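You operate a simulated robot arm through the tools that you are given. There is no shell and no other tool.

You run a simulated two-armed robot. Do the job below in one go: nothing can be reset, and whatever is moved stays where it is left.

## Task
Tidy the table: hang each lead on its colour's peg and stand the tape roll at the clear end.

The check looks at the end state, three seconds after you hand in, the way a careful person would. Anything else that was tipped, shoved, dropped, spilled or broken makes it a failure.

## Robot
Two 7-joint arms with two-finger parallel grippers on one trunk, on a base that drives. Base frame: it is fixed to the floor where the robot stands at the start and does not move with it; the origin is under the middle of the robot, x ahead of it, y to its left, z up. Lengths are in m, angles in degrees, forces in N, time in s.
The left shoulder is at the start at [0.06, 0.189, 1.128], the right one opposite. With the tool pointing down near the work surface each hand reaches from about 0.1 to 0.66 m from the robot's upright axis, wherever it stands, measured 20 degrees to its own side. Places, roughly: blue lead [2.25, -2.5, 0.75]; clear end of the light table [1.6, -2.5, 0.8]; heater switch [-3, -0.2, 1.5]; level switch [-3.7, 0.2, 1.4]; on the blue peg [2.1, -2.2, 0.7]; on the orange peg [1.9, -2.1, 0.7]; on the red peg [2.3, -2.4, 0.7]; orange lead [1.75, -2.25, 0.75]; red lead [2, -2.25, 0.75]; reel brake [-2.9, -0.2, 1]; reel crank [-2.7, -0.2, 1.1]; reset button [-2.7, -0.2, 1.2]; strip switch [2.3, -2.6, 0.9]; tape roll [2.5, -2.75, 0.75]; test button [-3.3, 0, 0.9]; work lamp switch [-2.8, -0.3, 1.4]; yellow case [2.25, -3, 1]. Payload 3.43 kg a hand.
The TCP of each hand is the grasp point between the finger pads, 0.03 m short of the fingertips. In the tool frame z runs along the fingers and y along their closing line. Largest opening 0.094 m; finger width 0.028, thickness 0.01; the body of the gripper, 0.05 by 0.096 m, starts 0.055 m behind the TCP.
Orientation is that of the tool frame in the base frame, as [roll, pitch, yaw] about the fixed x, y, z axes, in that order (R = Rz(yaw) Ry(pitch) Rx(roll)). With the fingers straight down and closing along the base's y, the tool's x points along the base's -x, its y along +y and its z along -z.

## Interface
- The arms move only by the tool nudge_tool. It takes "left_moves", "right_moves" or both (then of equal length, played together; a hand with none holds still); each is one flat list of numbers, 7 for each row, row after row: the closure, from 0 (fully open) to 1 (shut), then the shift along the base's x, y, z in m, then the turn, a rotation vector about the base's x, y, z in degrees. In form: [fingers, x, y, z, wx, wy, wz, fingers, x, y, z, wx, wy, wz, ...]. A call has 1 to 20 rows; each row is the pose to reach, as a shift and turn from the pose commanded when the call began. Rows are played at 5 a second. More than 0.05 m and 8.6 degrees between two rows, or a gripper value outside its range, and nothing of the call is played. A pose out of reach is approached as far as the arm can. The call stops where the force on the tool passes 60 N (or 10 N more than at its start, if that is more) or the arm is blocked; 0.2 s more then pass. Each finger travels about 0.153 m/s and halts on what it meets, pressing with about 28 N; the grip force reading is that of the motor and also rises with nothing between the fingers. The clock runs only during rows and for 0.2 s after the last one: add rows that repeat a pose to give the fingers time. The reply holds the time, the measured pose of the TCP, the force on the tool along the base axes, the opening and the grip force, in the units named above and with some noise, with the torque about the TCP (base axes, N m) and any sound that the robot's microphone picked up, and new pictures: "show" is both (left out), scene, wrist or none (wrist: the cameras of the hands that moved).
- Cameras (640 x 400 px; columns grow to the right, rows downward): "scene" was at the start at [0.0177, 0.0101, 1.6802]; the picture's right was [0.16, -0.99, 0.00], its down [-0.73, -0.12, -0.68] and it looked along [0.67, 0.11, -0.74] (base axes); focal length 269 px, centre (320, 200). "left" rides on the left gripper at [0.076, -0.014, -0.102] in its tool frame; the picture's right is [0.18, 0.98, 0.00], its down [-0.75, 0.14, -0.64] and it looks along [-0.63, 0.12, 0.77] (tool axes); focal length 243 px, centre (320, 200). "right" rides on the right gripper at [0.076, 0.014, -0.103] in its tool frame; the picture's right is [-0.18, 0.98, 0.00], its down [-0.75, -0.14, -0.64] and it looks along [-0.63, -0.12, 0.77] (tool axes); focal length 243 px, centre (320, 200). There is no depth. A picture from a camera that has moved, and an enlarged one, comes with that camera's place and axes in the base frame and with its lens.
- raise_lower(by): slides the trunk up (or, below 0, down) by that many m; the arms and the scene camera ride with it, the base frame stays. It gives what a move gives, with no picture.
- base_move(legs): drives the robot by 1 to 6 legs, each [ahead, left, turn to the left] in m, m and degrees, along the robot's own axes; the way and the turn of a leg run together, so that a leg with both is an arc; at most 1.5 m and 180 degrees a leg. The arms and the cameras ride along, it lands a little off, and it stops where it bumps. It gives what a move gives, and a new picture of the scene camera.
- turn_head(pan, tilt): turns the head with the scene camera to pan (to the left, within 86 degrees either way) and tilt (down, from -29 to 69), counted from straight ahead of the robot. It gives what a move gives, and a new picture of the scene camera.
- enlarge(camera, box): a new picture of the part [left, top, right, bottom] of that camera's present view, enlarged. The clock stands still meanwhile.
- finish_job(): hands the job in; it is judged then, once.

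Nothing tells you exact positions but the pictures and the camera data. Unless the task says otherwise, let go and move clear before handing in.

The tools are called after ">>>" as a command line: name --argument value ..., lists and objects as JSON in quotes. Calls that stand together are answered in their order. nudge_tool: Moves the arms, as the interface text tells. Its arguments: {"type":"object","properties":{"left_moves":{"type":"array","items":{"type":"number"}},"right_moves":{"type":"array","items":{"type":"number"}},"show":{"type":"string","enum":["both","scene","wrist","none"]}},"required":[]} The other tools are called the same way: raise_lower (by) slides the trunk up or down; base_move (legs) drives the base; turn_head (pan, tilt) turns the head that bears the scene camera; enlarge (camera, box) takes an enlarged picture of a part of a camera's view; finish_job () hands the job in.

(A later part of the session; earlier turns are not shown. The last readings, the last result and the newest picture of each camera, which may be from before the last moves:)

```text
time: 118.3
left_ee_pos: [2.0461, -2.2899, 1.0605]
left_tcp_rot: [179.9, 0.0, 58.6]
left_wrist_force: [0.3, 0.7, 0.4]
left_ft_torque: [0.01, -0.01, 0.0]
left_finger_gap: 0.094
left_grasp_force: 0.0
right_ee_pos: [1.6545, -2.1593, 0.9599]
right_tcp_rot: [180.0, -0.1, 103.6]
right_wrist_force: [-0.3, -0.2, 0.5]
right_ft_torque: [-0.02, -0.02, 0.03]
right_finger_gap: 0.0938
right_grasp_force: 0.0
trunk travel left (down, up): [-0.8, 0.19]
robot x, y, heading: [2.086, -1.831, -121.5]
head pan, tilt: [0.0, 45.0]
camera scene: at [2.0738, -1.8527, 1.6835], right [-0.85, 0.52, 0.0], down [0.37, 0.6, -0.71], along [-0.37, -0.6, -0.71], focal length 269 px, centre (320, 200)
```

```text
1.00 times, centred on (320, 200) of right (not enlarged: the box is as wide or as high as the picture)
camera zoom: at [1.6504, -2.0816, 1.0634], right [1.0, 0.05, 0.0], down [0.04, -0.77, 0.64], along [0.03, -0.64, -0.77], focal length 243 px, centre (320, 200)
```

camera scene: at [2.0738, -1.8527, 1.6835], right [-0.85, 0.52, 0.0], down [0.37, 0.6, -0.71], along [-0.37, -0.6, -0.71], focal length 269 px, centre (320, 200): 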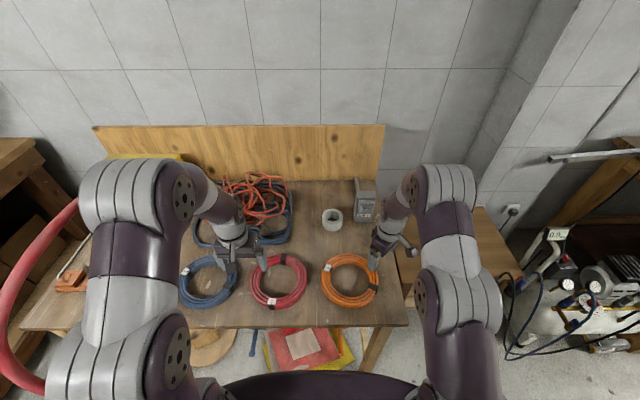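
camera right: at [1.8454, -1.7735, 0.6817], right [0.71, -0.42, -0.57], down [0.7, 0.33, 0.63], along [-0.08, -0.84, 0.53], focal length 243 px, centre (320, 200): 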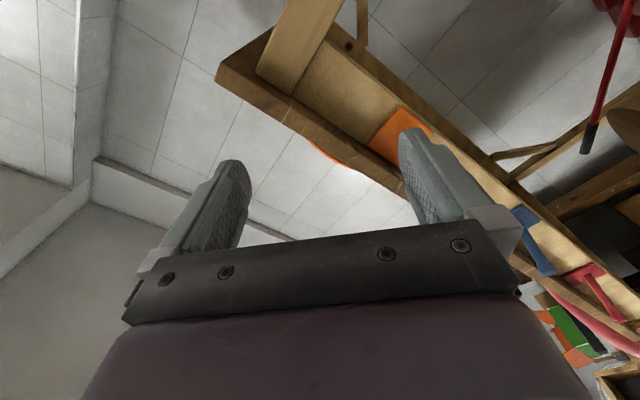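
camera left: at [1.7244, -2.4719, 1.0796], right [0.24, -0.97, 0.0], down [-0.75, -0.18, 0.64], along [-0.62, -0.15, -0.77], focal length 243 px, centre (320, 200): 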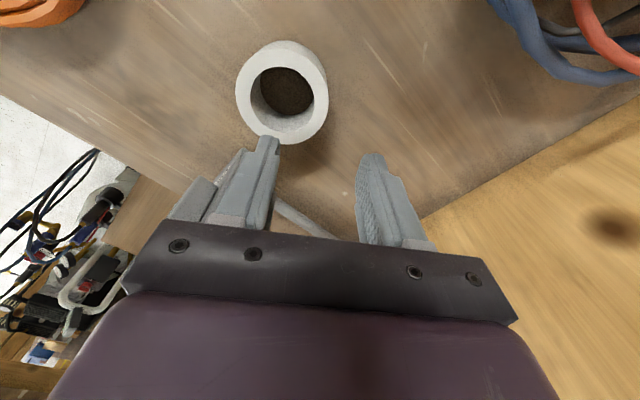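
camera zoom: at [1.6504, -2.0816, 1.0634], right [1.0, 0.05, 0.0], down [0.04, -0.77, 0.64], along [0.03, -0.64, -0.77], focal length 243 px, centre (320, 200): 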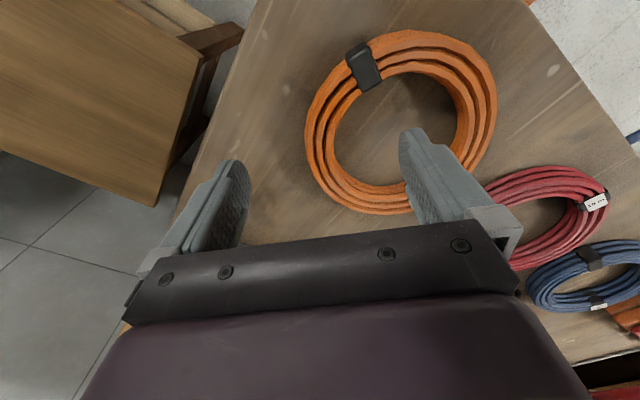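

The ring centre is confirmed at about [1.740,-2.200] by the wrist camera; the right hand is already yawed so the ring's tube at its far-right lies between the fingers. I'll shift 6 cm and descend to just above it.

>>> nudge_tool --right_moves '[0, 0.0015, -0.03, 0, 0, 0, 0, 0, 0.0015, -0.061, 0, 0, 0, 0, 0, 0.0015, -0.061, -0.04, 0, 0, 0, 0, 0.0015, -0.061, -0.08, 0, 0, 0]'

>>> enlarge --camera "scene" --box '[300, 200, 440, 320]'

```text
time: 119.3
left_ee_pos: [2.0439, -2.2904, 1.0593]
left_tcp_rot: [180.0, -0.2, 58.6]
left_wrist_force: [-0.8, 0.3, -0.1]
left_ft_torque: [0.0, 0.03, -0.03]
left_finger_gap: 0.0941
left_grasp_force: 0.0
right_ee_pos: [1.6537, -2.2216, 0.8805]
right_tcp_rot: [179.9, 0.0, 103.5]
right_wrist_force: [0.4, -1.1, -0.3]
right_ft_torque: [0.02, -0.01, -0.01]
right_finger_gap: 0.0942
right_grasp_force: 0.0
trunk travel left (down, up): [-0.8, 0.19]
robot x, y, heading: [2.0833, -1.831, -121.4]
head pan, tilt: [0.0, 45.0]
camera scene: at [2.0732, -1.8539, 1.6835], right [-0.85, 0.52, 0.0], down [0.37, 0.6, -0.71], along [-0.37, -0.6, -0.71], focal length 269 px, centre (320, 200)
camera right: at [1.6503, -2.1438, 0.984], right [1.0, 0.05, 0.0], down [0.04, -0.77, 0.64], along [0.03, -0.64, -0.77], focal length 243 px, centre (320, 200)
```

scene: 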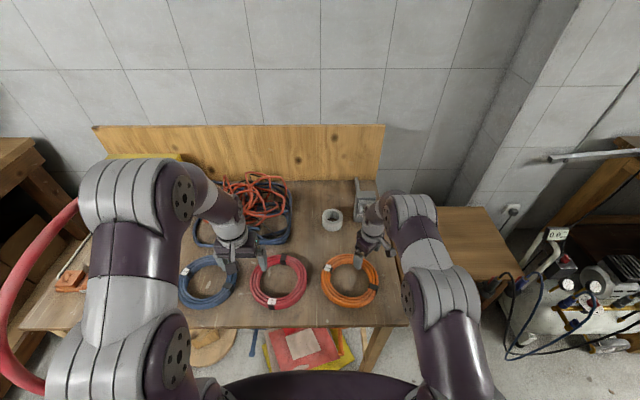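
right: 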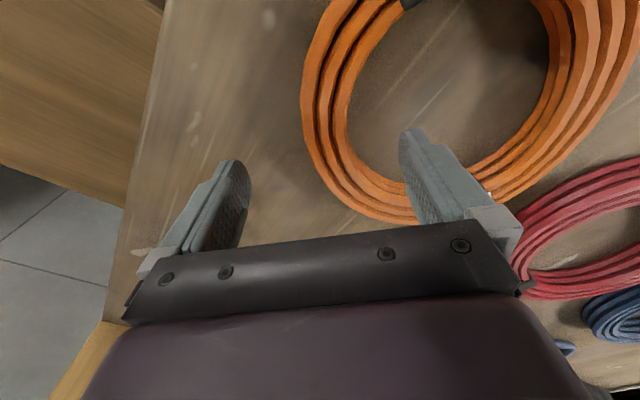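

```text
3.33 times, centred on (370, 260) of scene
camera zoom: at [2.0732, -1.8539, 1.6835], right [-0.85, 0.52, 0.0], down [0.37, 0.6, -0.71], along [-0.37, -0.6, -0.71], focal length 897 px, centre (153, 0)
```

zoom: 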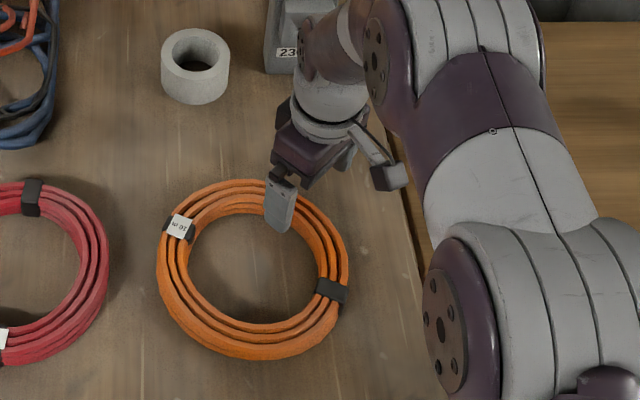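

The inner finger is inside the ring and the outer one outside. Small centring shift (+5 mm, +3 mm), then descend until tips are ~4 mm above the table.

>>> nudge_tool --right_moves '[0, 0.005, 0.003, -0.015, 0, 0, 0, 0, 0.005, 0.003, -0.03, 0, 0, 0, 0, 0.005, 0.003, -0.042, 0, 0, 0, 0, 0.005, 0.003, -0.048, 0, 0, 0, 0, 0.005, 0.003, -0.048, 0, 0, 0]' --show "wrist"

```text
time: 120.5
left_ee_pos: [2.045, -2.2896, 1.0601]
left_tcp_rot: [-180.0, 0.1, 58.6]
left_wrist_force: [0.7, -0.1, 0.0]
left_ft_torque: [-0.01, -0.06, -0.02]
left_finger_gap: 0.0939
left_grasp_force: 0.0
right_ee_pos: [1.6602, -2.2183, 0.8323]
right_tcp_rot: [-179.9, 0.0, 103.7]
right_wrist_force: [0.2, -0.4, -0.4]
right_ft_torque: [0.03, 0.03, -0.01]
right_finger_gap: 0.0942
right_grasp_force: 0.0
trunk travel left (down, up): [-0.8, 0.19]
robot x, y, heading: [2.083, -1.8297, -121.3]
head pan, tilt: [0.0, 45.0]
camera right: at [1.656, -2.1403, 0.9358], right [1.0, 0.05, 0.0], down [0.04, -0.77, 0.64], along [0.03, -0.64, -0.77], focal length 243 px, centre (320, 200)
```

right: 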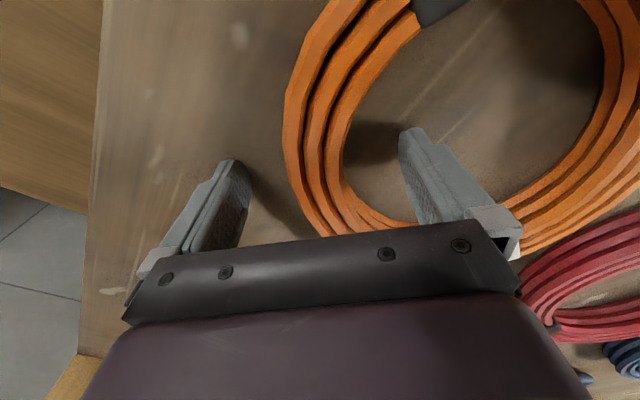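

Tube is well between the fingers. Closing.

>>> nudge_tool --right_moves '[0.3, 0, 0, 0, 0, 0, 0, 0.6, 0, 0, 0, 0, 0, 0, 1, 0, 0, 0, 0, 0, 0, 1, 0, 0, 0, 0, 0, 0, 1, 0, 0, 0, 0, 0, 0, 1, 0, 0, 0, 0, 0, 0]' --show "wrist"

```text
time: 121.9
left_ee_pos: [2.0435, -2.2892, 1.0595]
left_tcp_rot: [180.0, 0.0, 58.6]
left_wrist_force: [-0.4, -0.6, -0.2]
left_ft_torque: [0.01, -0.01, 0.03]
left_finger_gap: 0.0941
left_grasp_force: 0.0
right_ee_pos: [1.6589, -2.2175, 0.8322]
right_tcp_rot: [180.0, 0.1, 103.6]
right_wrist_force: [-4.7, -1.6, 2.9]
right_ft_torque: [-0.03, -0.05, 0.16]
right_finger_gap: 0.0355
right_grasp_force: 28.1
trunk travel left (down, up): [-0.8, 0.19]
robot x, y, heading: [2.0884, -1.8326, -121.4]
head pan, tilt: [0.0, 45.0]
camera right: at [1.6554, -2.1403, 0.9359], right [1.0, 0.05, 0.0], down [0.04, -0.77, 0.64], along [0.03, -0.64, -0.77], focal length 243 px, centre (320, 200)
```

right: 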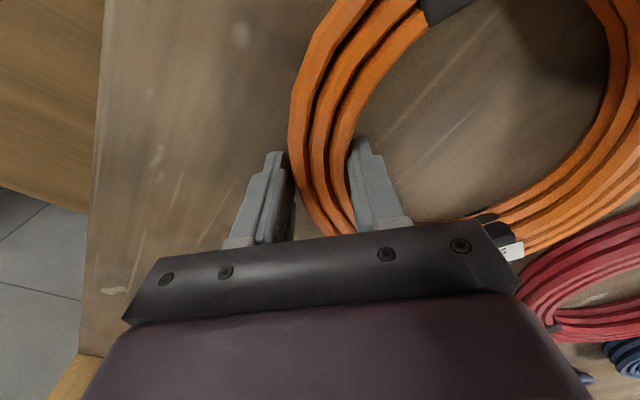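

Gripped (0.0355 m). Lifting.

>>> nudge_tool --right_moves '[1, 0, 0, 0.01, 0, 0, 0, 1, 0, 0, 0.03, 0, 0, 0, 1, 0, 0, 0.06, 0, 0, 0, 1, 0, 0, 0.1, 0, 0, 0, 1, 0, 0, 0.14, 0, 0, 0, 1, 0, 0, 0.17, 0, 0, 0]'

```text
time: 123.3
left_ee_pos: [2.0466, -2.2887, 1.0588]
left_tcp_rot: [180.0, 0.1, 58.6]
left_wrist_force: [-0.2, 0.8, -0.1]
left_ft_torque: [-0.05, 0.0, -0.03]
left_finger_gap: 0.0938
left_grasp_force: 0.1
right_ee_pos: [1.6599, -2.2152, 1.0026]
right_tcp_rot: [179.9, -0.1, 103.6]
right_wrist_force: [0.9, 0.4, -3.2]
right_ft_torque: [-0.09, 0.38, 0.0]
right_finger_gap: 0.0356
right_grasp_force: 27.7
trunk travel left (down, up): [-0.8, 0.19]
robot x, y, heading: [2.0829, -1.8325, -121.2]
head pan, tilt: [0.0, 45.0]
camera scene: at [2.0736, -1.8532, 1.6834], right [-0.85, 0.52, 0.0], down [0.37, 0.6, -0.71], along [-0.37, -0.6, -0.71], focal length 269 px, centre (320, 200)
camera right: at [1.6559, -2.138, 1.1059], right [1.0, 0.05, 0.0], down [0.04, -0.77, 0.64], along [0.03, -0.64, -0.77], focal length 243 px, centre (320, 200)
```

scene: 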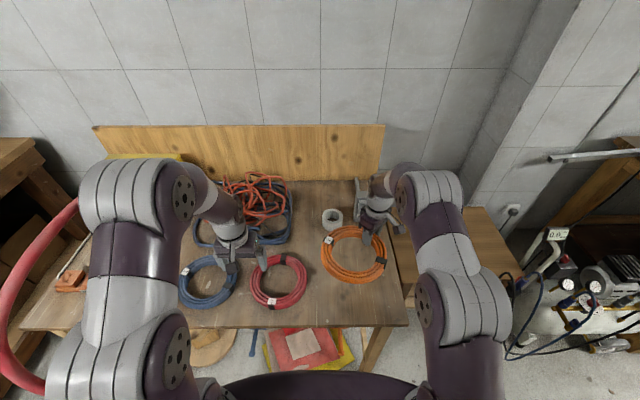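
right: 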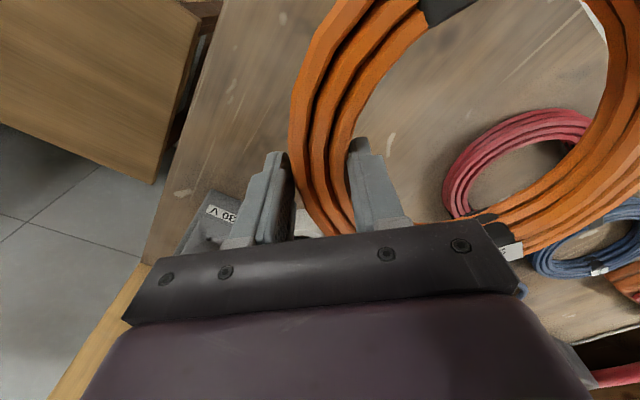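

The orange lead is held firmly and level. Now I back the base off 0.26 m, then pull the hand back before pitching it.

>>> base_move --legs '[[-0.26, 0, 0]]'

```text
time: 125.1
left_ee_pos: [2.1824, -2.0662, 1.0587]
left_tcp_rot: [180.0, -0.1, 58.6]
left_wrist_force: [0.3, 0.3, 0.5]
left_ft_torque: [0.02, 0.0, -0.01]
left_finger_gap: 0.0941
left_grasp_force: 0.1
right_ee_pos: [1.7959, -1.9939, 1.0021]
right_tcp_rot: [180.0, -0.1, 103.7]
right_wrist_force: [-1.3, -0.5, -4.7]
right_ft_torque: [-0.07, 0.33, 0.0]
right_finger_gap: 0.0354
right_grasp_force: 28.1
trunk travel left (down, up): [-0.8, 0.19]
robot x, y, heading: [2.2199, -1.6097, -121.1]
head pan, tilt: [0.0, 45.0]
camera scene: at [2.2089, -1.6308, 1.6834], right [-0.85, 0.52, 0.0], down [0.37, 0.6, -0.71], along [-0.37, -0.6, -0.71], focal length 269 px, centre (320, 200)
```

scene: 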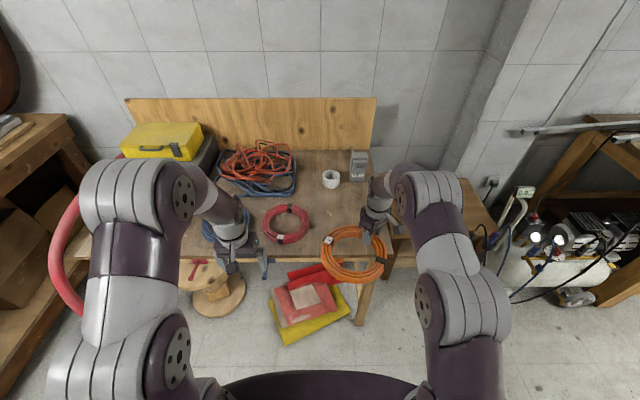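

Pulling the hand 0.10 m back from the edge, then pitching 90° so the ring stands vertical facing the peg.

>>> nudge_tool --right_moves '[1, 0.018, 0.028, 0, 0, 0, 0, 1, 0.035, 0.057, 0, 0, 0, 0, 1, 0.0526, 0.0851, 0, 0, 0, 0, 1, 0.0526, 0.0851, 0, -6.4, 3.94, 0, 1, 0.0526, 0.0851, 0, -12.8, 7.88, 0, 1, 0.0526, 0.0851, 0, -19.1, 11.8, 0, 1, 0.0526, 0.0851, 0, -25.5, 15.8, 0, 1, 0.0526, 0.0851, 0, -31.9, 19.7, 0, 1, 0.0526, 0.0851, 0, -38.3, 23.65, 0, 1, 0.0526, 0.0851, 0, -44.7, 27.6, 0, 1, 0.0526, 0.0851, 0, -51, 31.5, 0, 1, 0.0526, 0.0851, 0, -57.4, 35.5, 0, 1, 0.0526, 0.0851, 0, -63.8, 39.4, 0, 1, 0.0526, 0.0851, 0, -70.2, 43.4, 0, 1, 0.0526, 0.0851, 0, -76.57, 47.3, 0, 1, 0.0526, 0.0851, 0, -76.57, 47.3, 0]'

```text
time: 128.5
left_ee_pos: [2.1814, -2.0662, 1.0596]
left_tcp_rot: [-180.0, -0.1, 58.7]
left_wrist_force: [0.0, 0.6, 0.1]
left_ft_torque: [0.03, -0.02, 0.01]
left_finger_gap: 0.094
left_grasp_force: 0.0
right_ee_pos: [1.8482, -1.9075, 1.0019]
right_tcp_rot: [-157.7, 20.5, 107.8]
right_wrist_force: [0.4, -0.3, -3.9]
right_ft_torque: [-0.05, 0.31, -0.01]
right_finger_gap: 0.0355
right_grasp_force: 27.7
right hand out of reach, approached as far as the arm can: row 8, 9, 10, 11, 12, 13, 14, 15, 16
trunk travel left (down, up): [-0.8, 0.19]
robot x, y, heading: [2.2201, -1.6103, -121.2]
head pan, tilt: [0.0, 45.0]
camera scene: at [2.2094, -1.6299, 1.6834], right [-0.85, 0.52, 0.0], down [0.37, 0.6, -0.71], along [-0.37, -0.6, -0.71], focal length 269 px, centre (320, 200)
camera right: at [1.8673, -1.7939, 1.0601], right [0.96, -0.01, -0.29], down [0.25, -0.42, 0.87], along [-0.13, -0.91, -0.4], focal length 243 px, centre (320, 200)
```

scene: 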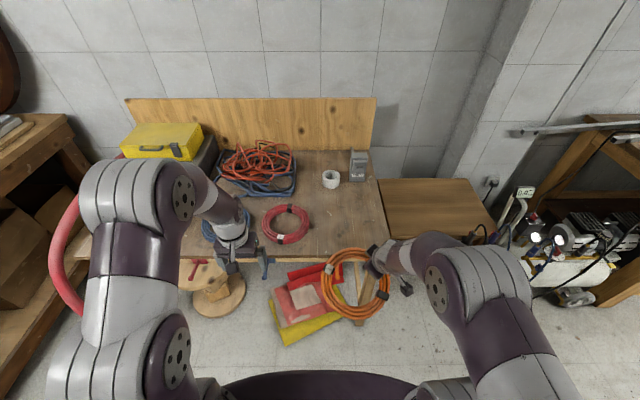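
right: 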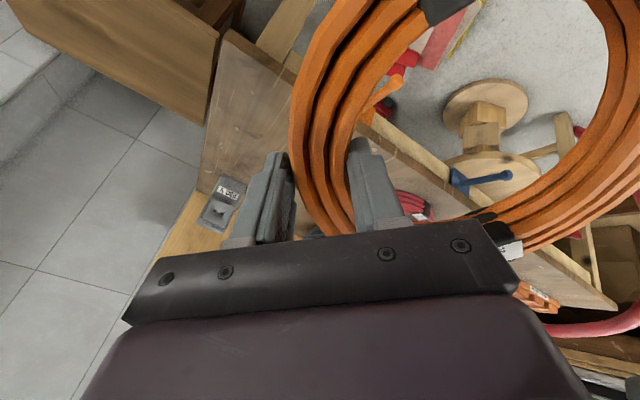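

The wrist hit a limit partway (about 30°) at this closer, higher spot; my dry run worked further out and lower. I'll back the base 0.06 m and extend the hand correspondingly, then check how the commanded pose responds.

>>> base_move --legs '[[-0.06, 0, 0]]'

>>> nudge_tool --right_moves '[1, 0, 0, 0, 0, 0, 0]' --show "none"

```text
time: 129.5
left_ee_pos: [2.2128, -2.0153, 1.0591]
left_tcp_rot: [180.0, -0.2, 58.8]
left_wrist_force: [-0.4, -0.3, 0.3]
left_ft_torque: [0.0, 0.02, -0.01]
left_finger_gap: 0.0938
left_grasp_force: 0.0
right_ee_pos: [1.8787, -1.8575, 1.0004]
right_tcp_rot: [-157.8, 20.4, 107.7]
right_wrist_force: [-0.6, 0.2, -3.4]
right_ft_torque: [-0.02, 0.32, 0.02]
right_finger_gap: 0.0354
right_grasp_force: 27.6
trunk travel left (down, up): [-0.8, 0.19]
robot x, y, heading: [2.253, -1.5551, -121.2]
head pan, tilt: [0.0, 45.0]
camera scene: at [2.2397, -1.5803, 1.6833], right [-0.85, 0.52, 0.0], down [0.37, 0.61, -0.71], along [-0.37, -0.6, -0.71], focal length 269 px, centre (320, 200)
```

scene: 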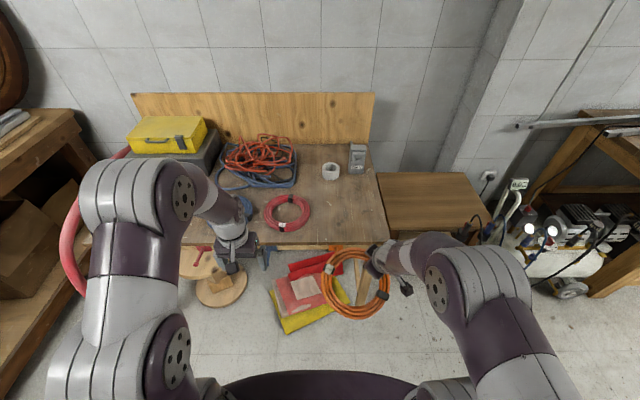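

```text
time: 129.9
left_ee_pos: [2.2135, -2.0166, 1.0588]
left_tcp_rot: [-179.9, -0.3, 58.7]
left_wrist_force: [-0.5, -1.0, 0.0]
left_ft_torque: [0.02, -0.01, 0.03]
left_finger_gap: 0.0938
left_grasp_force: 0.0
right_ee_pos: [1.8791, -1.8583, 1.0003]
right_tcp_rot: [-157.8, 20.4, 107.8]
right_wrist_force: [-0.7, -0.7, -4.3]
right_ft_torque: [0.01, 0.32, 0.0]
right_finger_gap: 0.0352
right_grasp_force: 28.5
trunk travel left (down, up): [-0.8, 0.19]
robot x, y, heading: [2.2545, -1.5573, -121.1]
head pan, tilt: [0.0, 45.0]
```

The command frame follows the actual pose. I move to the position that worked (further out, lower) and then finish the remaining 60° of pitch.

>>> nudge_tool --right_moves '[1, -0.029, -0.014, -0.03, 0, 0, 0, 1, -0.0574, -0.0273, -0.06, 0, 0, 0, 1, -0.0574, -0.0273, -0.06, -6.4, 3.95, 0, 1, -0.0574, -0.0273, -0.06, -12.8, 7.9, 0, 1, -0.0574, -0.0273, -0.06, -19.2, 11.85, 0, 1, -0.0574, -0.0273, -0.06, -25.6, 15.8, 0, 1, -0.0574, -0.0273, -0.06, -32, 19.75, 0, 1, -0.0574, -0.0273, -0.06, -38.4, 23.7, 0, 1, -0.0574, -0.0273, -0.06, -44.8, 27.65, 0, 1, -0.0574, -0.0273, -0.06, -51.2, 31.6, 0, 1, -0.0574, -0.0273, -0.06, -51.2, 31.6, 0]'

```text
time: 132.3
left_ee_pos: [2.2137, -2.015, 1.059]
left_tcp_rot: [179.9, -0.1, 58.7]
left_wrist_force: [0.2, 0.1, -0.5]
left_ft_torque: [0.0, -0.02, -0.02]
left_finger_gap: 0.0944
left_grasp_force: 0.0
right_ee_pos: [1.8229, -1.8834, 0.9423]
right_tcp_rot: [-89.8, 44.6, 148.5]
right_wrist_force: [-0.2, 1.0, -4.6]
right_ft_torque: [0.23, 0.19, 0.0]
right_finger_gap: 0.0346
right_grasp_force: 27.6
right hand out of reach, approached as far as the arm can: row 3
trunk travel left (down, up): [-0.8, 0.19]
robot x, y, heading: [2.2543, -1.5581, -121.4]
head pan, tilt: [0.0, 45.0]
camera scene: at [2.2414, -1.5775, 1.6834], right [-0.85, 0.52, 0.0], down [0.37, 0.6, -0.71], along [-0.37, -0.6, -0.71], focal length 269 px, centre (320, 200)
camera right: at [1.8392, -1.7731, 0.879], right [0.7, -0.43, -0.57], down [0.71, 0.32, 0.63], along [-0.09, -0.84, 0.53], focal length 243 px, centre (320, 200)
```

scene: 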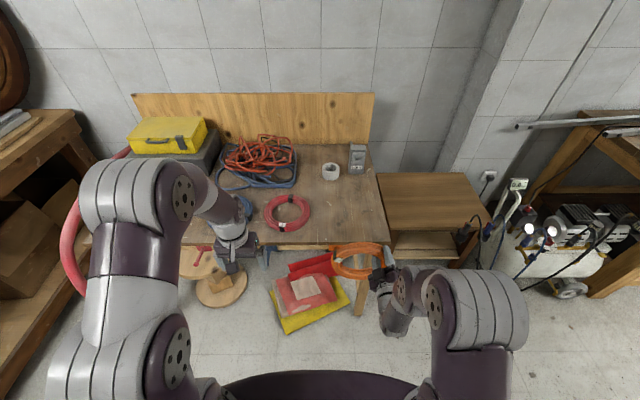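
right: 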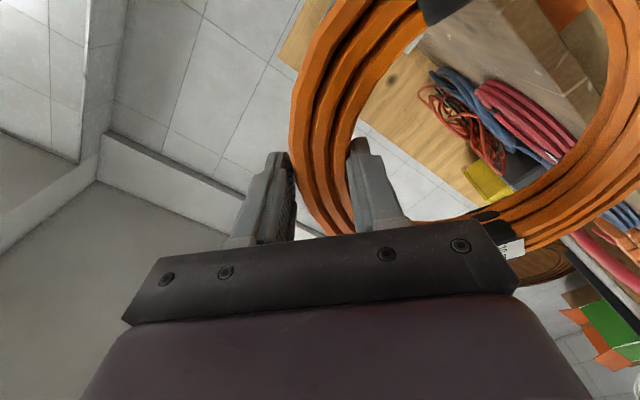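

The ring is now vertical. Relative to the table frame the ring centre should shift ~7 cm left and down to line up with the orange peg. Moving there while still ~5 cm in front of the peg ball.

>>> nudge_tool --right_moves '[1, 0.015, -0.009, -0.035, 0, 0, 0, 1, 0.03, -0.018, -0.07, 0, 0, 0, 1, 0.045, -0.027, -0.105, 0, 0, 0, 1, 0.0604, -0.0373, -0.14, 0, 0, 0, 1, 0.0604, -0.0373, -0.164, 0, 0, 0, 1, 0.0604, -0.0373, -0.164, 0, 0, 0]'

>>> enlarge --camera "scene" --box '[290, 210, 430, 310]'

>>> enlarge --camera "right" --box '[280, 0, 640, 240]'

```text
time: 133.7
left_ee_pos: [2.2137, -2.0148, 1.059]
left_tcp_rot: [-180.0, 0.0, 58.7]
left_wrist_force: [-0.8, 0.7, -1.0]
left_ft_torque: [0.0, 0.0, -0.02]
left_finger_gap: 0.0941
left_grasp_force: 0.2
right_ee_pos: [1.8816, -1.9198, 0.7768]
right_tcp_rot: [-89.9, 44.6, 148.5]
right_wrist_force: [-0.1, -0.4, -4.2]
right_ft_torque: [0.2, 0.15, -0.05]
right_finger_gap: 0.0347
right_grasp_force: 28.3
trunk travel left (down, up): [-0.8, 0.19]
robot x, y, heading: [2.2555, -1.5547, -121.3]
head pan, tilt: [0.0, 45.0]
camera scene: at [2.2413, -1.5782, 1.6834], right [-0.85, 0.52, 0.0], down [0.37, 0.6, -0.71], along [-0.37, -0.6, -0.71], focal length 269 px, centre (320, 200)
camera right: at [1.8996, -1.8096, 0.7145], right [0.7, -0.43, -0.57], down [0.71, 0.32, 0.63], along [-0.09, -0.84, 0.53], focal length 243 px, centre (320, 200)
```

scene: 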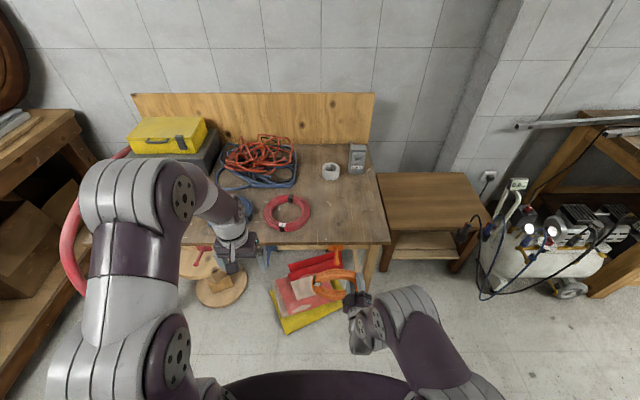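
right: 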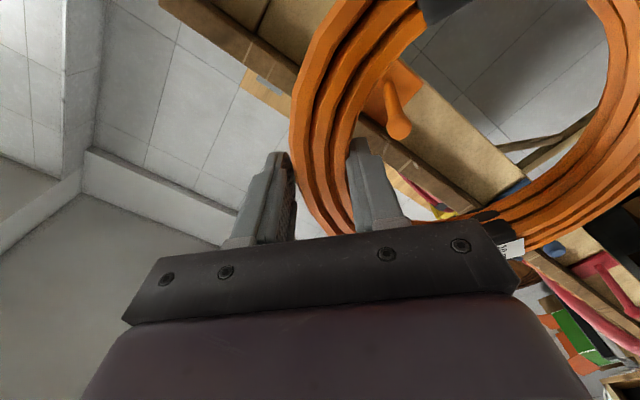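

```text
4.00 times, centred on (360, 260) of scene
camera zoom: at [2.2413, -1.5782, 1.6834], right [-0.85, 0.52, 0.0], down [0.37, 0.6, -0.71], along [-0.37, -0.6, -0.71], focal length 1076 px, centre (160, -40)
```

zoom: 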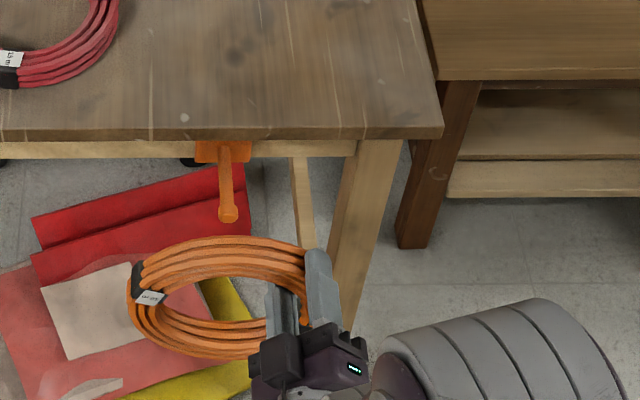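

```text
1.67 times, centred on (460, 120) of right
camera zoom: at [1.8996, -1.8096, 0.7145], right [0.7, -0.43, -0.57], down [0.71, 0.32, 0.63], along [-0.09, -0.84, 0.53], focal length 404 px, centre (87, 333)
```

zoom: 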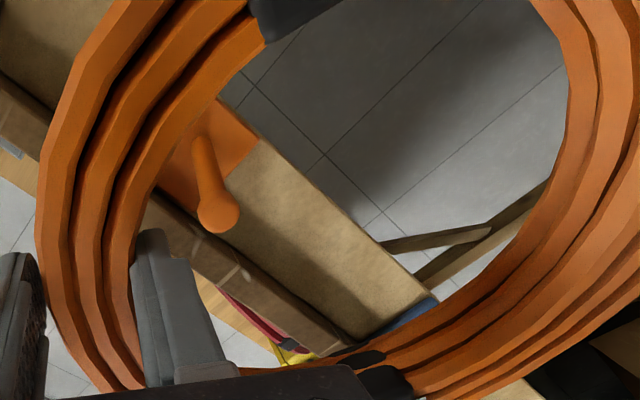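

Triangulated: ball at [1.883,-2.036,0.7475], ring centre currently lined up within 2 mm laterally and 3 cm below the ball, so the peg will pass through the hole. Advancing 0.12 m over the peg.

>>> nudge_tool --right_moves '[1, -0.0131, -0.0213, 0, 0, 0, 0, 1, -0.0263, -0.0425, 0, 0, 0, 0, 1, -0.0394, -0.0638, 0, 0, 0, 0, 1, -0.0526, -0.0851, 0, 0, 0, 0, 1, -0.0604, -0.0978, 0, 0, 0, 0, 1, -0.0604, -0.0978, 0, 0, 0, 0]'

>>> enlarge --camera "scene" --box '[290, 210, 430, 310]'

>>> enlarge --camera "right" --box '[280, 0, 640, 240]'

```text
time: 135.1
left_ee_pos: [2.2142, -2.0143, 1.0591]
left_tcp_rot: [-180.0, -0.1, 58.7]
left_wrist_force: [0.6, 0.5, -0.2]
left_ft_torque: [-0.02, 0.02, -0.02]
left_finger_gap: 0.0942
left_grasp_force: 0.1
right_ee_pos: [1.8216, -2.0205, 0.7802]
right_tcp_rot: [-89.5, 44.7, 148.7]
right_wrist_force: [0.4, 0.1, -4.4]
right_ft_torque: [0.21, 0.15, -0.05]
right_finger_gap: 0.0344
right_grasp_force: 27.8
trunk travel left (down, up): [-0.8, 0.19]
robot x, y, heading: [2.2574, -1.5573, -121.3]
head pan, tilt: [0.0, 45.0]
camera scene: at [2.241, -1.5782, 1.6834], right [-0.85, 0.52, 0.0], down [0.37, 0.6, -0.71], along [-0.37, -0.6, -0.71], focal length 269 px, centre (320, 200)
camera right: at [1.8382, -1.9118, 0.7175], right [0.7, -0.43, -0.57], down [0.71, 0.32, 0.63], along [-0.09, -0.84, 0.53], focal length 243 px, centre (320, 200)
```

scene: 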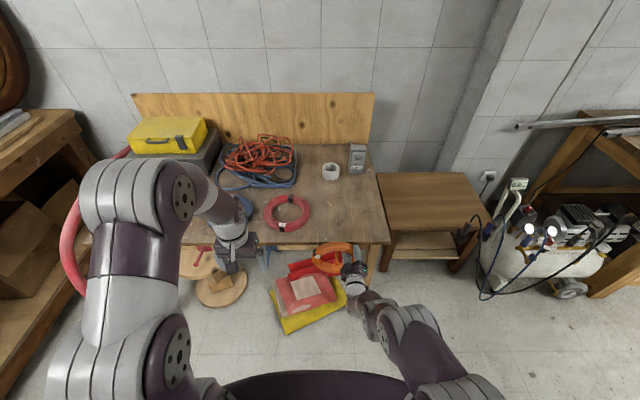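
right: 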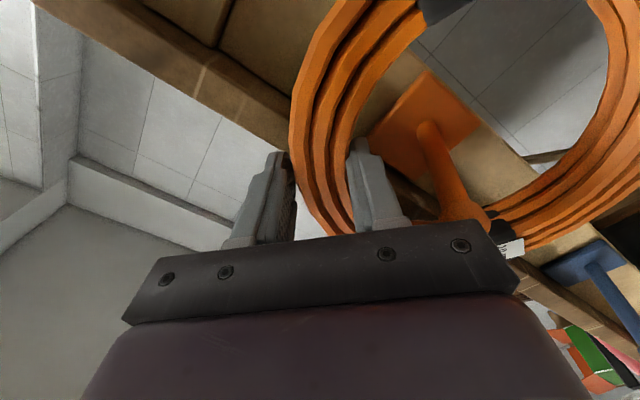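

```text
4.00 times, centred on (360, 260) of scene
camera zoom: at [2.241, -1.5782, 1.6834], right [-0.85, 0.52, 0.0], down [0.37, 0.6, -0.71], along [-0.37, -0.6, -0.71], focal length 1076 px, centre (160, -40)
```

zoom: 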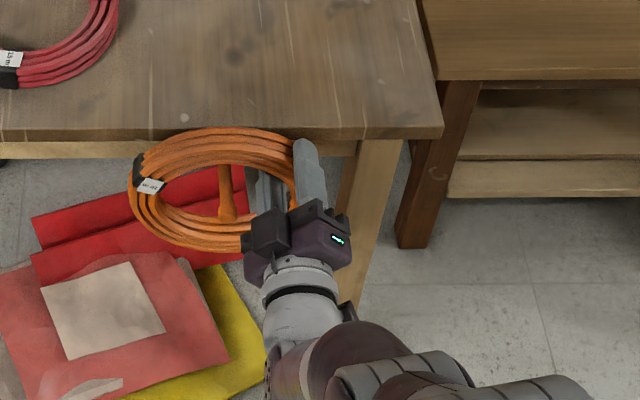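

```text
1.67 times, centred on (460, 120) of right
camera zoom: at [1.8382, -1.9118, 0.7175], right [0.7, -0.43, -0.57], down [0.71, 0.32, 0.63], along [-0.09, -0.84, 0.53], focal length 404 px, centre (87, 333)
```

zoom: 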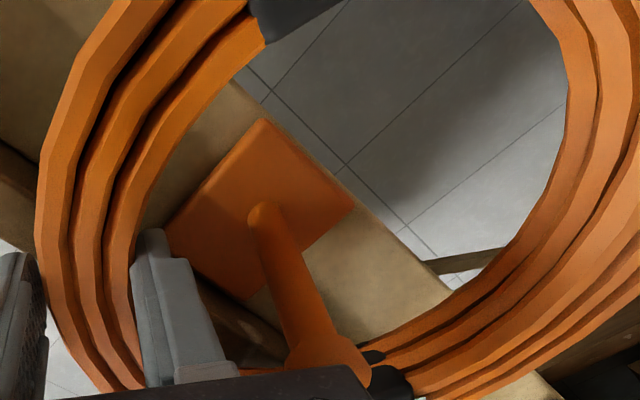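

The peg now passes through the ring's hole. Lowering until the ring rests on the peg.

>>> nudge_tool --right_moves '[1, 0, 0, -0.01, 0, 0, 0, 1, 0, 0, -0.02, 0, 0, 0, 1, 0, 0, -0.03, 0, 0, 0, 1, 0, 0, -0.036, 0, 0, 0, 1, 0, 0, -0.036, 0, 0, 0]' --show "wrist"

>>> enlarge --camera "scene" --box '[290, 210, 430, 310]'

```text
time: 135.7
left_ee_pos: [2.2155, -2.0129, 1.0611]
left_tcp_rot: [180.0, 0.1, 58.5]
left_wrist_force: [-0.3, -0.3, -0.1]
left_ft_torque: [-0.02, -0.02, -0.04]
left_finger_gap: 0.0941
left_grasp_force: 0.1
right_ee_pos: [1.8168, -2.0316, 0.7865]
right_tcp_rot: [-91.1, 44.5, 147.6]
right_wrist_force: [2.2, 22.1, -5.0]
right_ft_torque: [-0.05, 0.15, 1.3]
right_finger_gap: 0.0346
right_grasp_force: 27.8
trunk travel left (down, up): [-0.8, 0.19]
robot x, y, heading: [2.2541, -1.5554, -121.2]
head pan, tilt: [0.0, 45.0]
stopped in row 2 (right hand): the arm was blocked; the commanded pose is now the measured one
camera right: at [1.8344, -1.9208, 0.7261], right [0.7, -0.42, -0.57], down [0.71, 0.31, 0.64], along [-0.09, -0.85, 0.51], focal length 243 px, centre (320, 200)
```

right: 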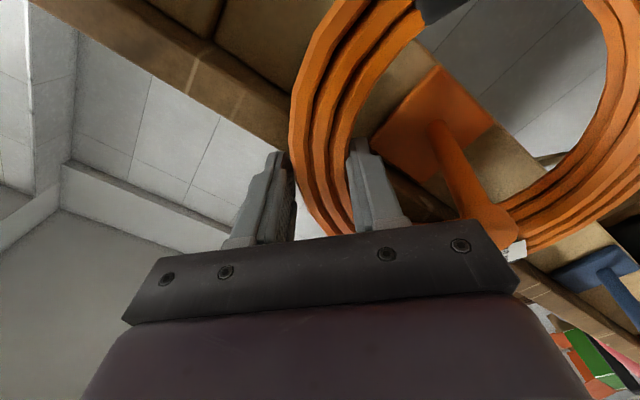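

```text
4.00 times, centred on (360, 260) of scene
camera zoom: at [2.2436, -1.5739, 1.6839], right [-0.85, 0.52, 0.0], down [0.37, 0.6, -0.71], along [-0.37, -0.6, -0.71], focal length 1076 px, centre (160, -40)
```

zoom: 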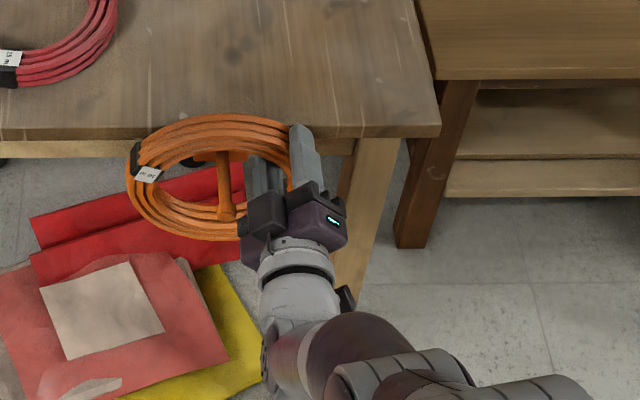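

The hand was blocked and pressed the ring lightly against the table edge, so the arm geometry there is awkward. I immediately back off 3 cm along the peg to relieve it, then look.

>>> nudge_tool --right_moves '[1, 0.008, 0.013, 0, 0, 0, 0, 1, 0.0105, 0.017, 0, 0, 0, 0, 1, 0.0105, 0.017, 0, 0, 0, 0]' --show "wrist"

>>> turn_head --pan -25 --tilt 62

```text
time: 136.5
left_ee_pos: [2.2139, -2.0133, 1.0587]
left_tcp_rot: [179.9, -0.1, 58.7]
left_wrist_force: [0.9, -0.1, 0.1]
left_ft_torque: [0.03, 0.01, 0.0]
left_finger_gap: 0.0943
left_grasp_force: 0.1
right_ee_pos: [1.8254, -2.0205, 0.7869]
right_tcp_rot: [-90.8, 44.4, 147.7]
right_wrist_force: [0.1, 0.0, -4.4]
right_ft_torque: [0.2, 0.19, 0.0]
right_finger_gap: 0.0344
right_grasp_force: 27.9
trunk travel left (down, up): [-0.8, 0.19]
robot x, y, heading: [2.2545, -1.5565, -121.3]
head pan, tilt: [0.0, 45.0]
camera right: at [1.8428, -1.9082, 0.725], right [0.7, -0.43, -0.57], down [0.71, 0.31, 0.64], along [-0.09, -0.85, 0.52], focal length 243 px, centre (320, 200)
```

right: 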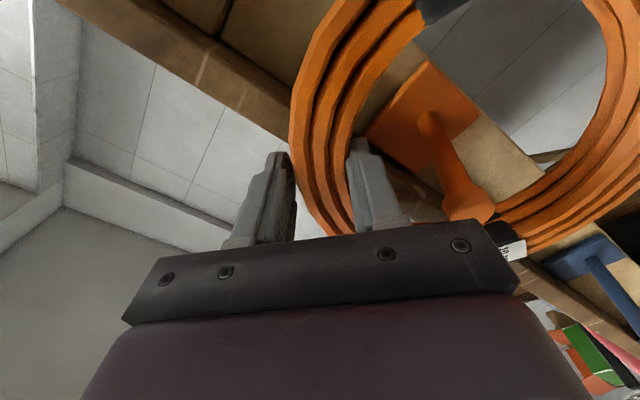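

```text
time: 137.4
left_ee_pos: [2.2139, -2.0125, 1.0598]
left_tcp_rot: [180.0, -0.1, 58.6]
left_wrist_force: [0.3, -0.2, 0.5]
left_ft_torque: [-0.03, 0.03, 0.0]
left_finger_gap: 0.0942
left_grasp_force: 0.1
right_ee_pos: [1.8269, -2.0185, 0.7878]
right_tcp_rot: [-90.7, 44.5, 147.8]
right_wrist_force: [-0.3, 0.1, -4.3]
right_ft_torque: [0.2, 0.21, -0.03]
right_finger_gap: 0.0346
right_grasp_force: 27.5
trunk travel left (down, up): [-0.8, 0.19]
robot x, y, heading: [2.2556, -1.5584, -121.3]
head pan, tilt: [-25.0, 62.0]
camera scene: at [2.2302, -1.5435, 1.6617], right [-0.56, 0.83, 0.0], down [0.73, 0.49, -0.47], along [-0.39, -0.26, -0.88], focal length 269 px, centre (320, 200)
```

scene: 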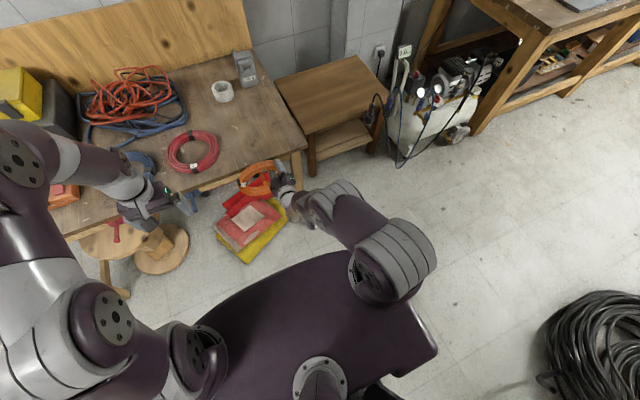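

The arm is nearly stretched out, which explains the blockage; the ring is still around the peg and unloaded. Instead of using the arm I'll lower the ring with the trunk, which keeps the arm joints fixed.

>>> raise_lower --by -0.035

>>> turn_head --pan 0 --tilt 45

>>> enlarge --camera "scene" --box '[290, 210, 430, 310]'

>>> enlarge --camera "right" --box '[280, 0, 640, 240]'

```text
time: 138.2
left_ee_pos: [2.2136, -2.0139, 1.0251]
left_tcp_rot: [179.9, 0.0, 58.8]
left_wrist_force: [0.9, -0.8, 0.6]
left_ft_torque: [0.0, 0.0, -0.03]
left_finger_gap: 0.0939
left_grasp_force: 0.1
right_ee_pos: [1.8269, -2.0197, 0.7515]
right_tcp_rot: [-90.9, 44.5, 147.8]
right_wrist_force: [-0.2, -0.2, -4.3]
right_ft_torque: [0.22, 0.18, -0.02]
right_finger_gap: 0.0346
right_grasp_force: 28.0
trunk travel left (down, up): [-0.765, 0.225]
robot x, y, heading: [2.253, -1.5561, -121.3]
head pan, tilt: [-25.0, 62.0]
```

```text
time: 139.1
left_ee_pos: [2.2149, -2.0139, 1.0244]
left_tcp_rot: [-180.0, -0.1, 58.7]
left_wrist_force: [-0.2, 0.0, 0.0]
left_ft_torque: [0.0, 0.01, -0.01]
left_finger_gap: 0.0939
left_grasp_force: 0.1
right_ee_pos: [1.8251, -2.0207, 0.7513]
right_tcp_rot: [-90.9, 44.5, 147.9]
right_wrist_force: [-0.6, -0.6, -5.2]
right_ft_torque: [0.19, 0.21, 0.04]
right_finger_gap: 0.0345
right_grasp_force: 28.4
trunk travel left (down, up): [-0.765, 0.225]
robot x, y, heading: [2.2557, -1.5548, -121.3]
head pan, tilt: [0.0, 45.0]
camera scene: at [2.2412, -1.5773, 1.6484], right [-0.85, 0.52, 0.0], down [0.37, 0.6, -0.71], along [-0.37, -0.6, -0.71], focal length 269 px, centre (320, 200)
```

scene: 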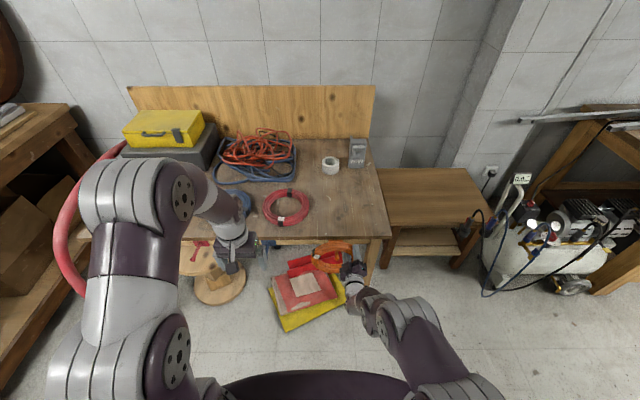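

```text
4.00 times, centred on (360, 260) of scene
camera zoom: at [2.2412, -1.5773, 1.6484], right [-0.85, 0.52, 0.0], down [0.37, 0.6, -0.71], along [-0.37, -0.6, -0.71], focal length 1076 px, centre (160, -40)
```

zoom: 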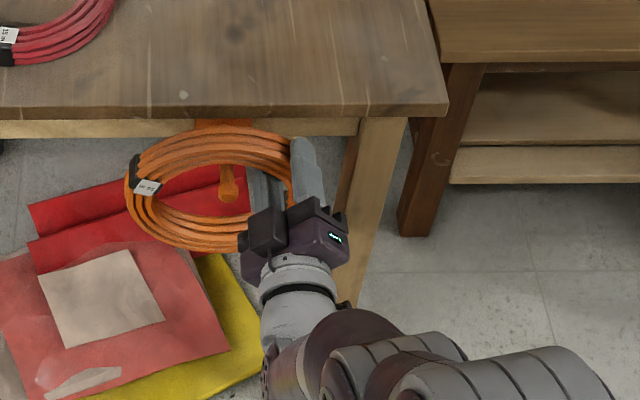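

```text
1.67 times, centred on (460, 120) of right
camera zoom: at [1.843, -1.9079, 0.6904], right [0.7, -0.43, -0.57], down [0.71, 0.31, 0.64], along [-0.09, -0.85, 0.52], focal length 404 px, centre (87, 333)
```

zoom: 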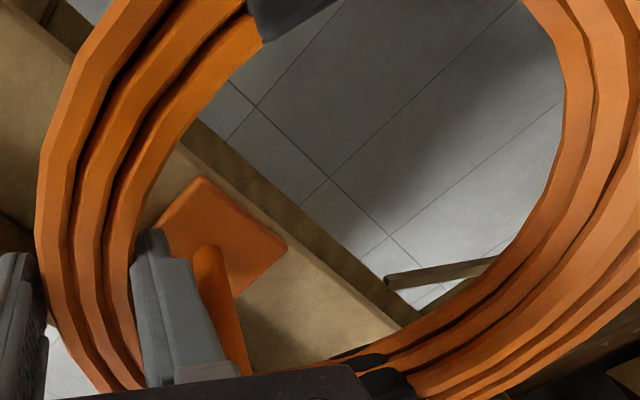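

Peg still inside the hole, no contact yet. Lowering further in small trunk steps while watching the load.

>>> raise_lower --by -0.01

>>> raise_lower --by -0.005

```text
time: 139.6
left_ee_pos: [2.2137, -2.0136, 1.014]
left_tcp_rot: [-180.0, -0.1, 58.7]
left_wrist_force: [0.3, -0.3, 0.4]
left_ft_torque: [-0.03, 0.01, -0.02]
left_finger_gap: 0.0941
left_grasp_force: 0.0
right_ee_pos: [1.8256, -2.0205, 0.7424]
right_tcp_rot: [-90.8, 44.5, 147.8]
right_wrist_force: [-0.7, 0.7, -4.7]
right_ft_torque: [0.22, 0.19, 0.0]
right_finger_gap: 0.0346
right_grasp_force: 28.3
trunk travel left (down, up): [-0.755, 0.235]
robot x, y, heading: [2.2532, -1.5552, -121.4]
head pan, tilt: [0.0, 45.0]
```

```text
time: 140.2
left_ee_pos: [2.2136, -2.0132, 1.0093]
left_tcp_rot: [180.0, 0.0, 58.6]
left_wrist_force: [0.1, -0.3, -0.7]
left_ft_torque: [-0.01, 0.01, 0.02]
left_finger_gap: 0.0941
left_grasp_force: 0.0
right_ee_pos: [1.8258, -2.0188, 0.7386]
right_tcp_rot: [-90.8, 44.5, 147.8]
right_wrist_force: [-1.6, 0.3, 0.4]
right_ft_torque: [0.06, 0.0, 0.0]
right_finger_gap: 0.0345
right_grasp_force: 28.2
trunk travel left (down, up): [-0.75, 0.24]
robot x, y, heading: [2.2545, -1.5543, -121.3]
head pan, tilt: [0.0, 45.0]
```

The ring's weight is now on the peg (force and torque dropped to ~0). Opening the fingers a little and withdrawing straight back.

>>> nudge_tool --right_moves '[0.55, 0, 0, 0, 0, 0, 0, 0.45, 0, 0, 0, 0, 0, 0, 0.4, 0, 0, 0, 0, 0, 0, 0.4, 0, 0, 0, 0, 0, 0]' --show "wrist"

>>> enlarge --camera "scene" --box '[290, 210, 430, 310]'

```text
time: 141.2
left_ee_pos: [2.2137, -2.0125, 1.0096]
left_tcp_rot: [180.0, 0.0, 58.6]
left_wrist_force: [0.9, 1.2, -0.5]
left_ft_torque: [0.01, 0.02, 0.01]
left_finger_gap: 0.094
left_grasp_force: 0.1
right_ee_pos: [1.8254, -2.0191, 0.7367]
right_tcp_rot: [-90.8, 44.4, 147.8]
right_wrist_force: [0.4, -0.2, -0.2]
right_ft_torque: [0.02, -0.02, 0.02]
right_finger_gap: 0.0567
right_grasp_force: 0.0
trunk travel left (down, up): [-0.75, 0.24]
robot x, y, heading: [2.2535, -1.5548, -121.2]
head pan, tilt: [0.0, 45.0]
camera right: at [1.8432, -1.9077, 0.6757], right [0.7, -0.43, -0.57], down [0.71, 0.31, 0.63], along [-0.09, -0.85, 0.52], focal length 243 px, centre (320, 200)
```

right: 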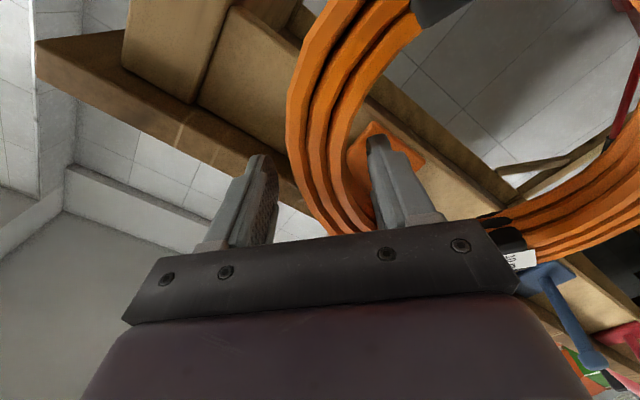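

```text
4.00 times, centred on (360, 260) of scene
camera zoom: at [2.2418, -1.5767, 1.6334], right [-0.85, 0.52, 0.0], down [0.37, 0.6, -0.71], along [-0.37, -0.6, -0.71], focal length 1076 px, centre (160, -40)
```

zoom: 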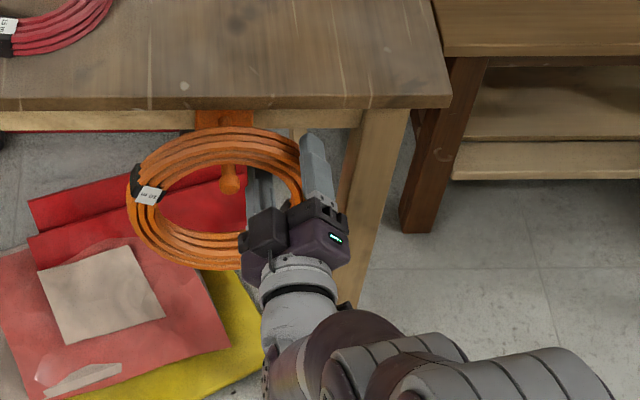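

The ring hangs on the orange peg. Withdrawing the hand straight back along the finger direction.

>>> nudge_tool --right_moves '[0.4, 0.0107, 0.0169, 0, 0, 0, 0, 0.4, 0.0213, 0.0338, 0, 0, 0, 0, 0.4, 0.032, 0.051, 0, 0, 0, 0, 0.4, 0.048, 0.076, 0, 0, 0, 0, 0.4, 0.064, 0.1015, 0, 0, 0, 0]' --show "wrist"

>>> enlarge --camera "scene" --box '[290, 210, 430, 310]'

```text
time: 142.4
left_ee_pos: [2.2144, -2.0132, 1.0094]
left_tcp_rot: [179.9, 0.0, 58.8]
left_wrist_force: [0.1, 0.2, 0.2]
left_ft_torque: [0.04, -0.03, -0.02]
left_finger_gap: 0.0942
left_grasp_force: 0.0
right_ee_pos: [1.8899, -1.9178, 0.737]
right_tcp_rot: [-90.8, 44.5, 148.0]
right_wrist_force: [-0.1, 0.5, 0.0]
right_ft_torque: [0.01, 0.02, 0.02]
right_finger_gap: 0.0564
right_grasp_force: 0.1
trunk travel left (down, up): [-0.75, 0.24]
robot x, y, heading: [2.2584, -1.5544, -121.3]
head pan, tilt: [0.0, 45.0]
camera right: at [1.9071, -1.8047, 0.6754], right [0.7, -0.43, -0.57], down [0.71, 0.31, 0.63], along [-0.09, -0.85, 0.52], focal length 243 px, centre (320, 200)
```

right: 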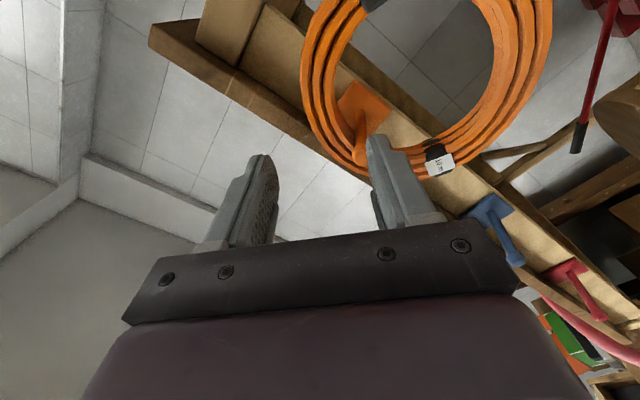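

```text
4.00 times, centred on (360, 260) of scene
camera zoom: at [2.2422, -1.5763, 1.6335], right [-0.85, 0.52, 0.0], down [0.37, 0.6, -0.71], along [-0.37, -0.6, -0.71], focal length 1076 px, centre (160, -40)
```

zoom: 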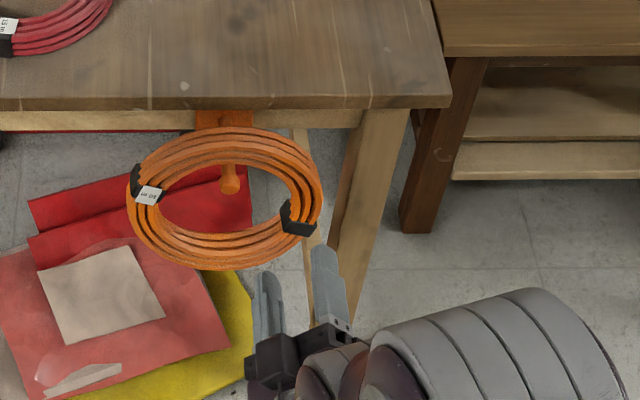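

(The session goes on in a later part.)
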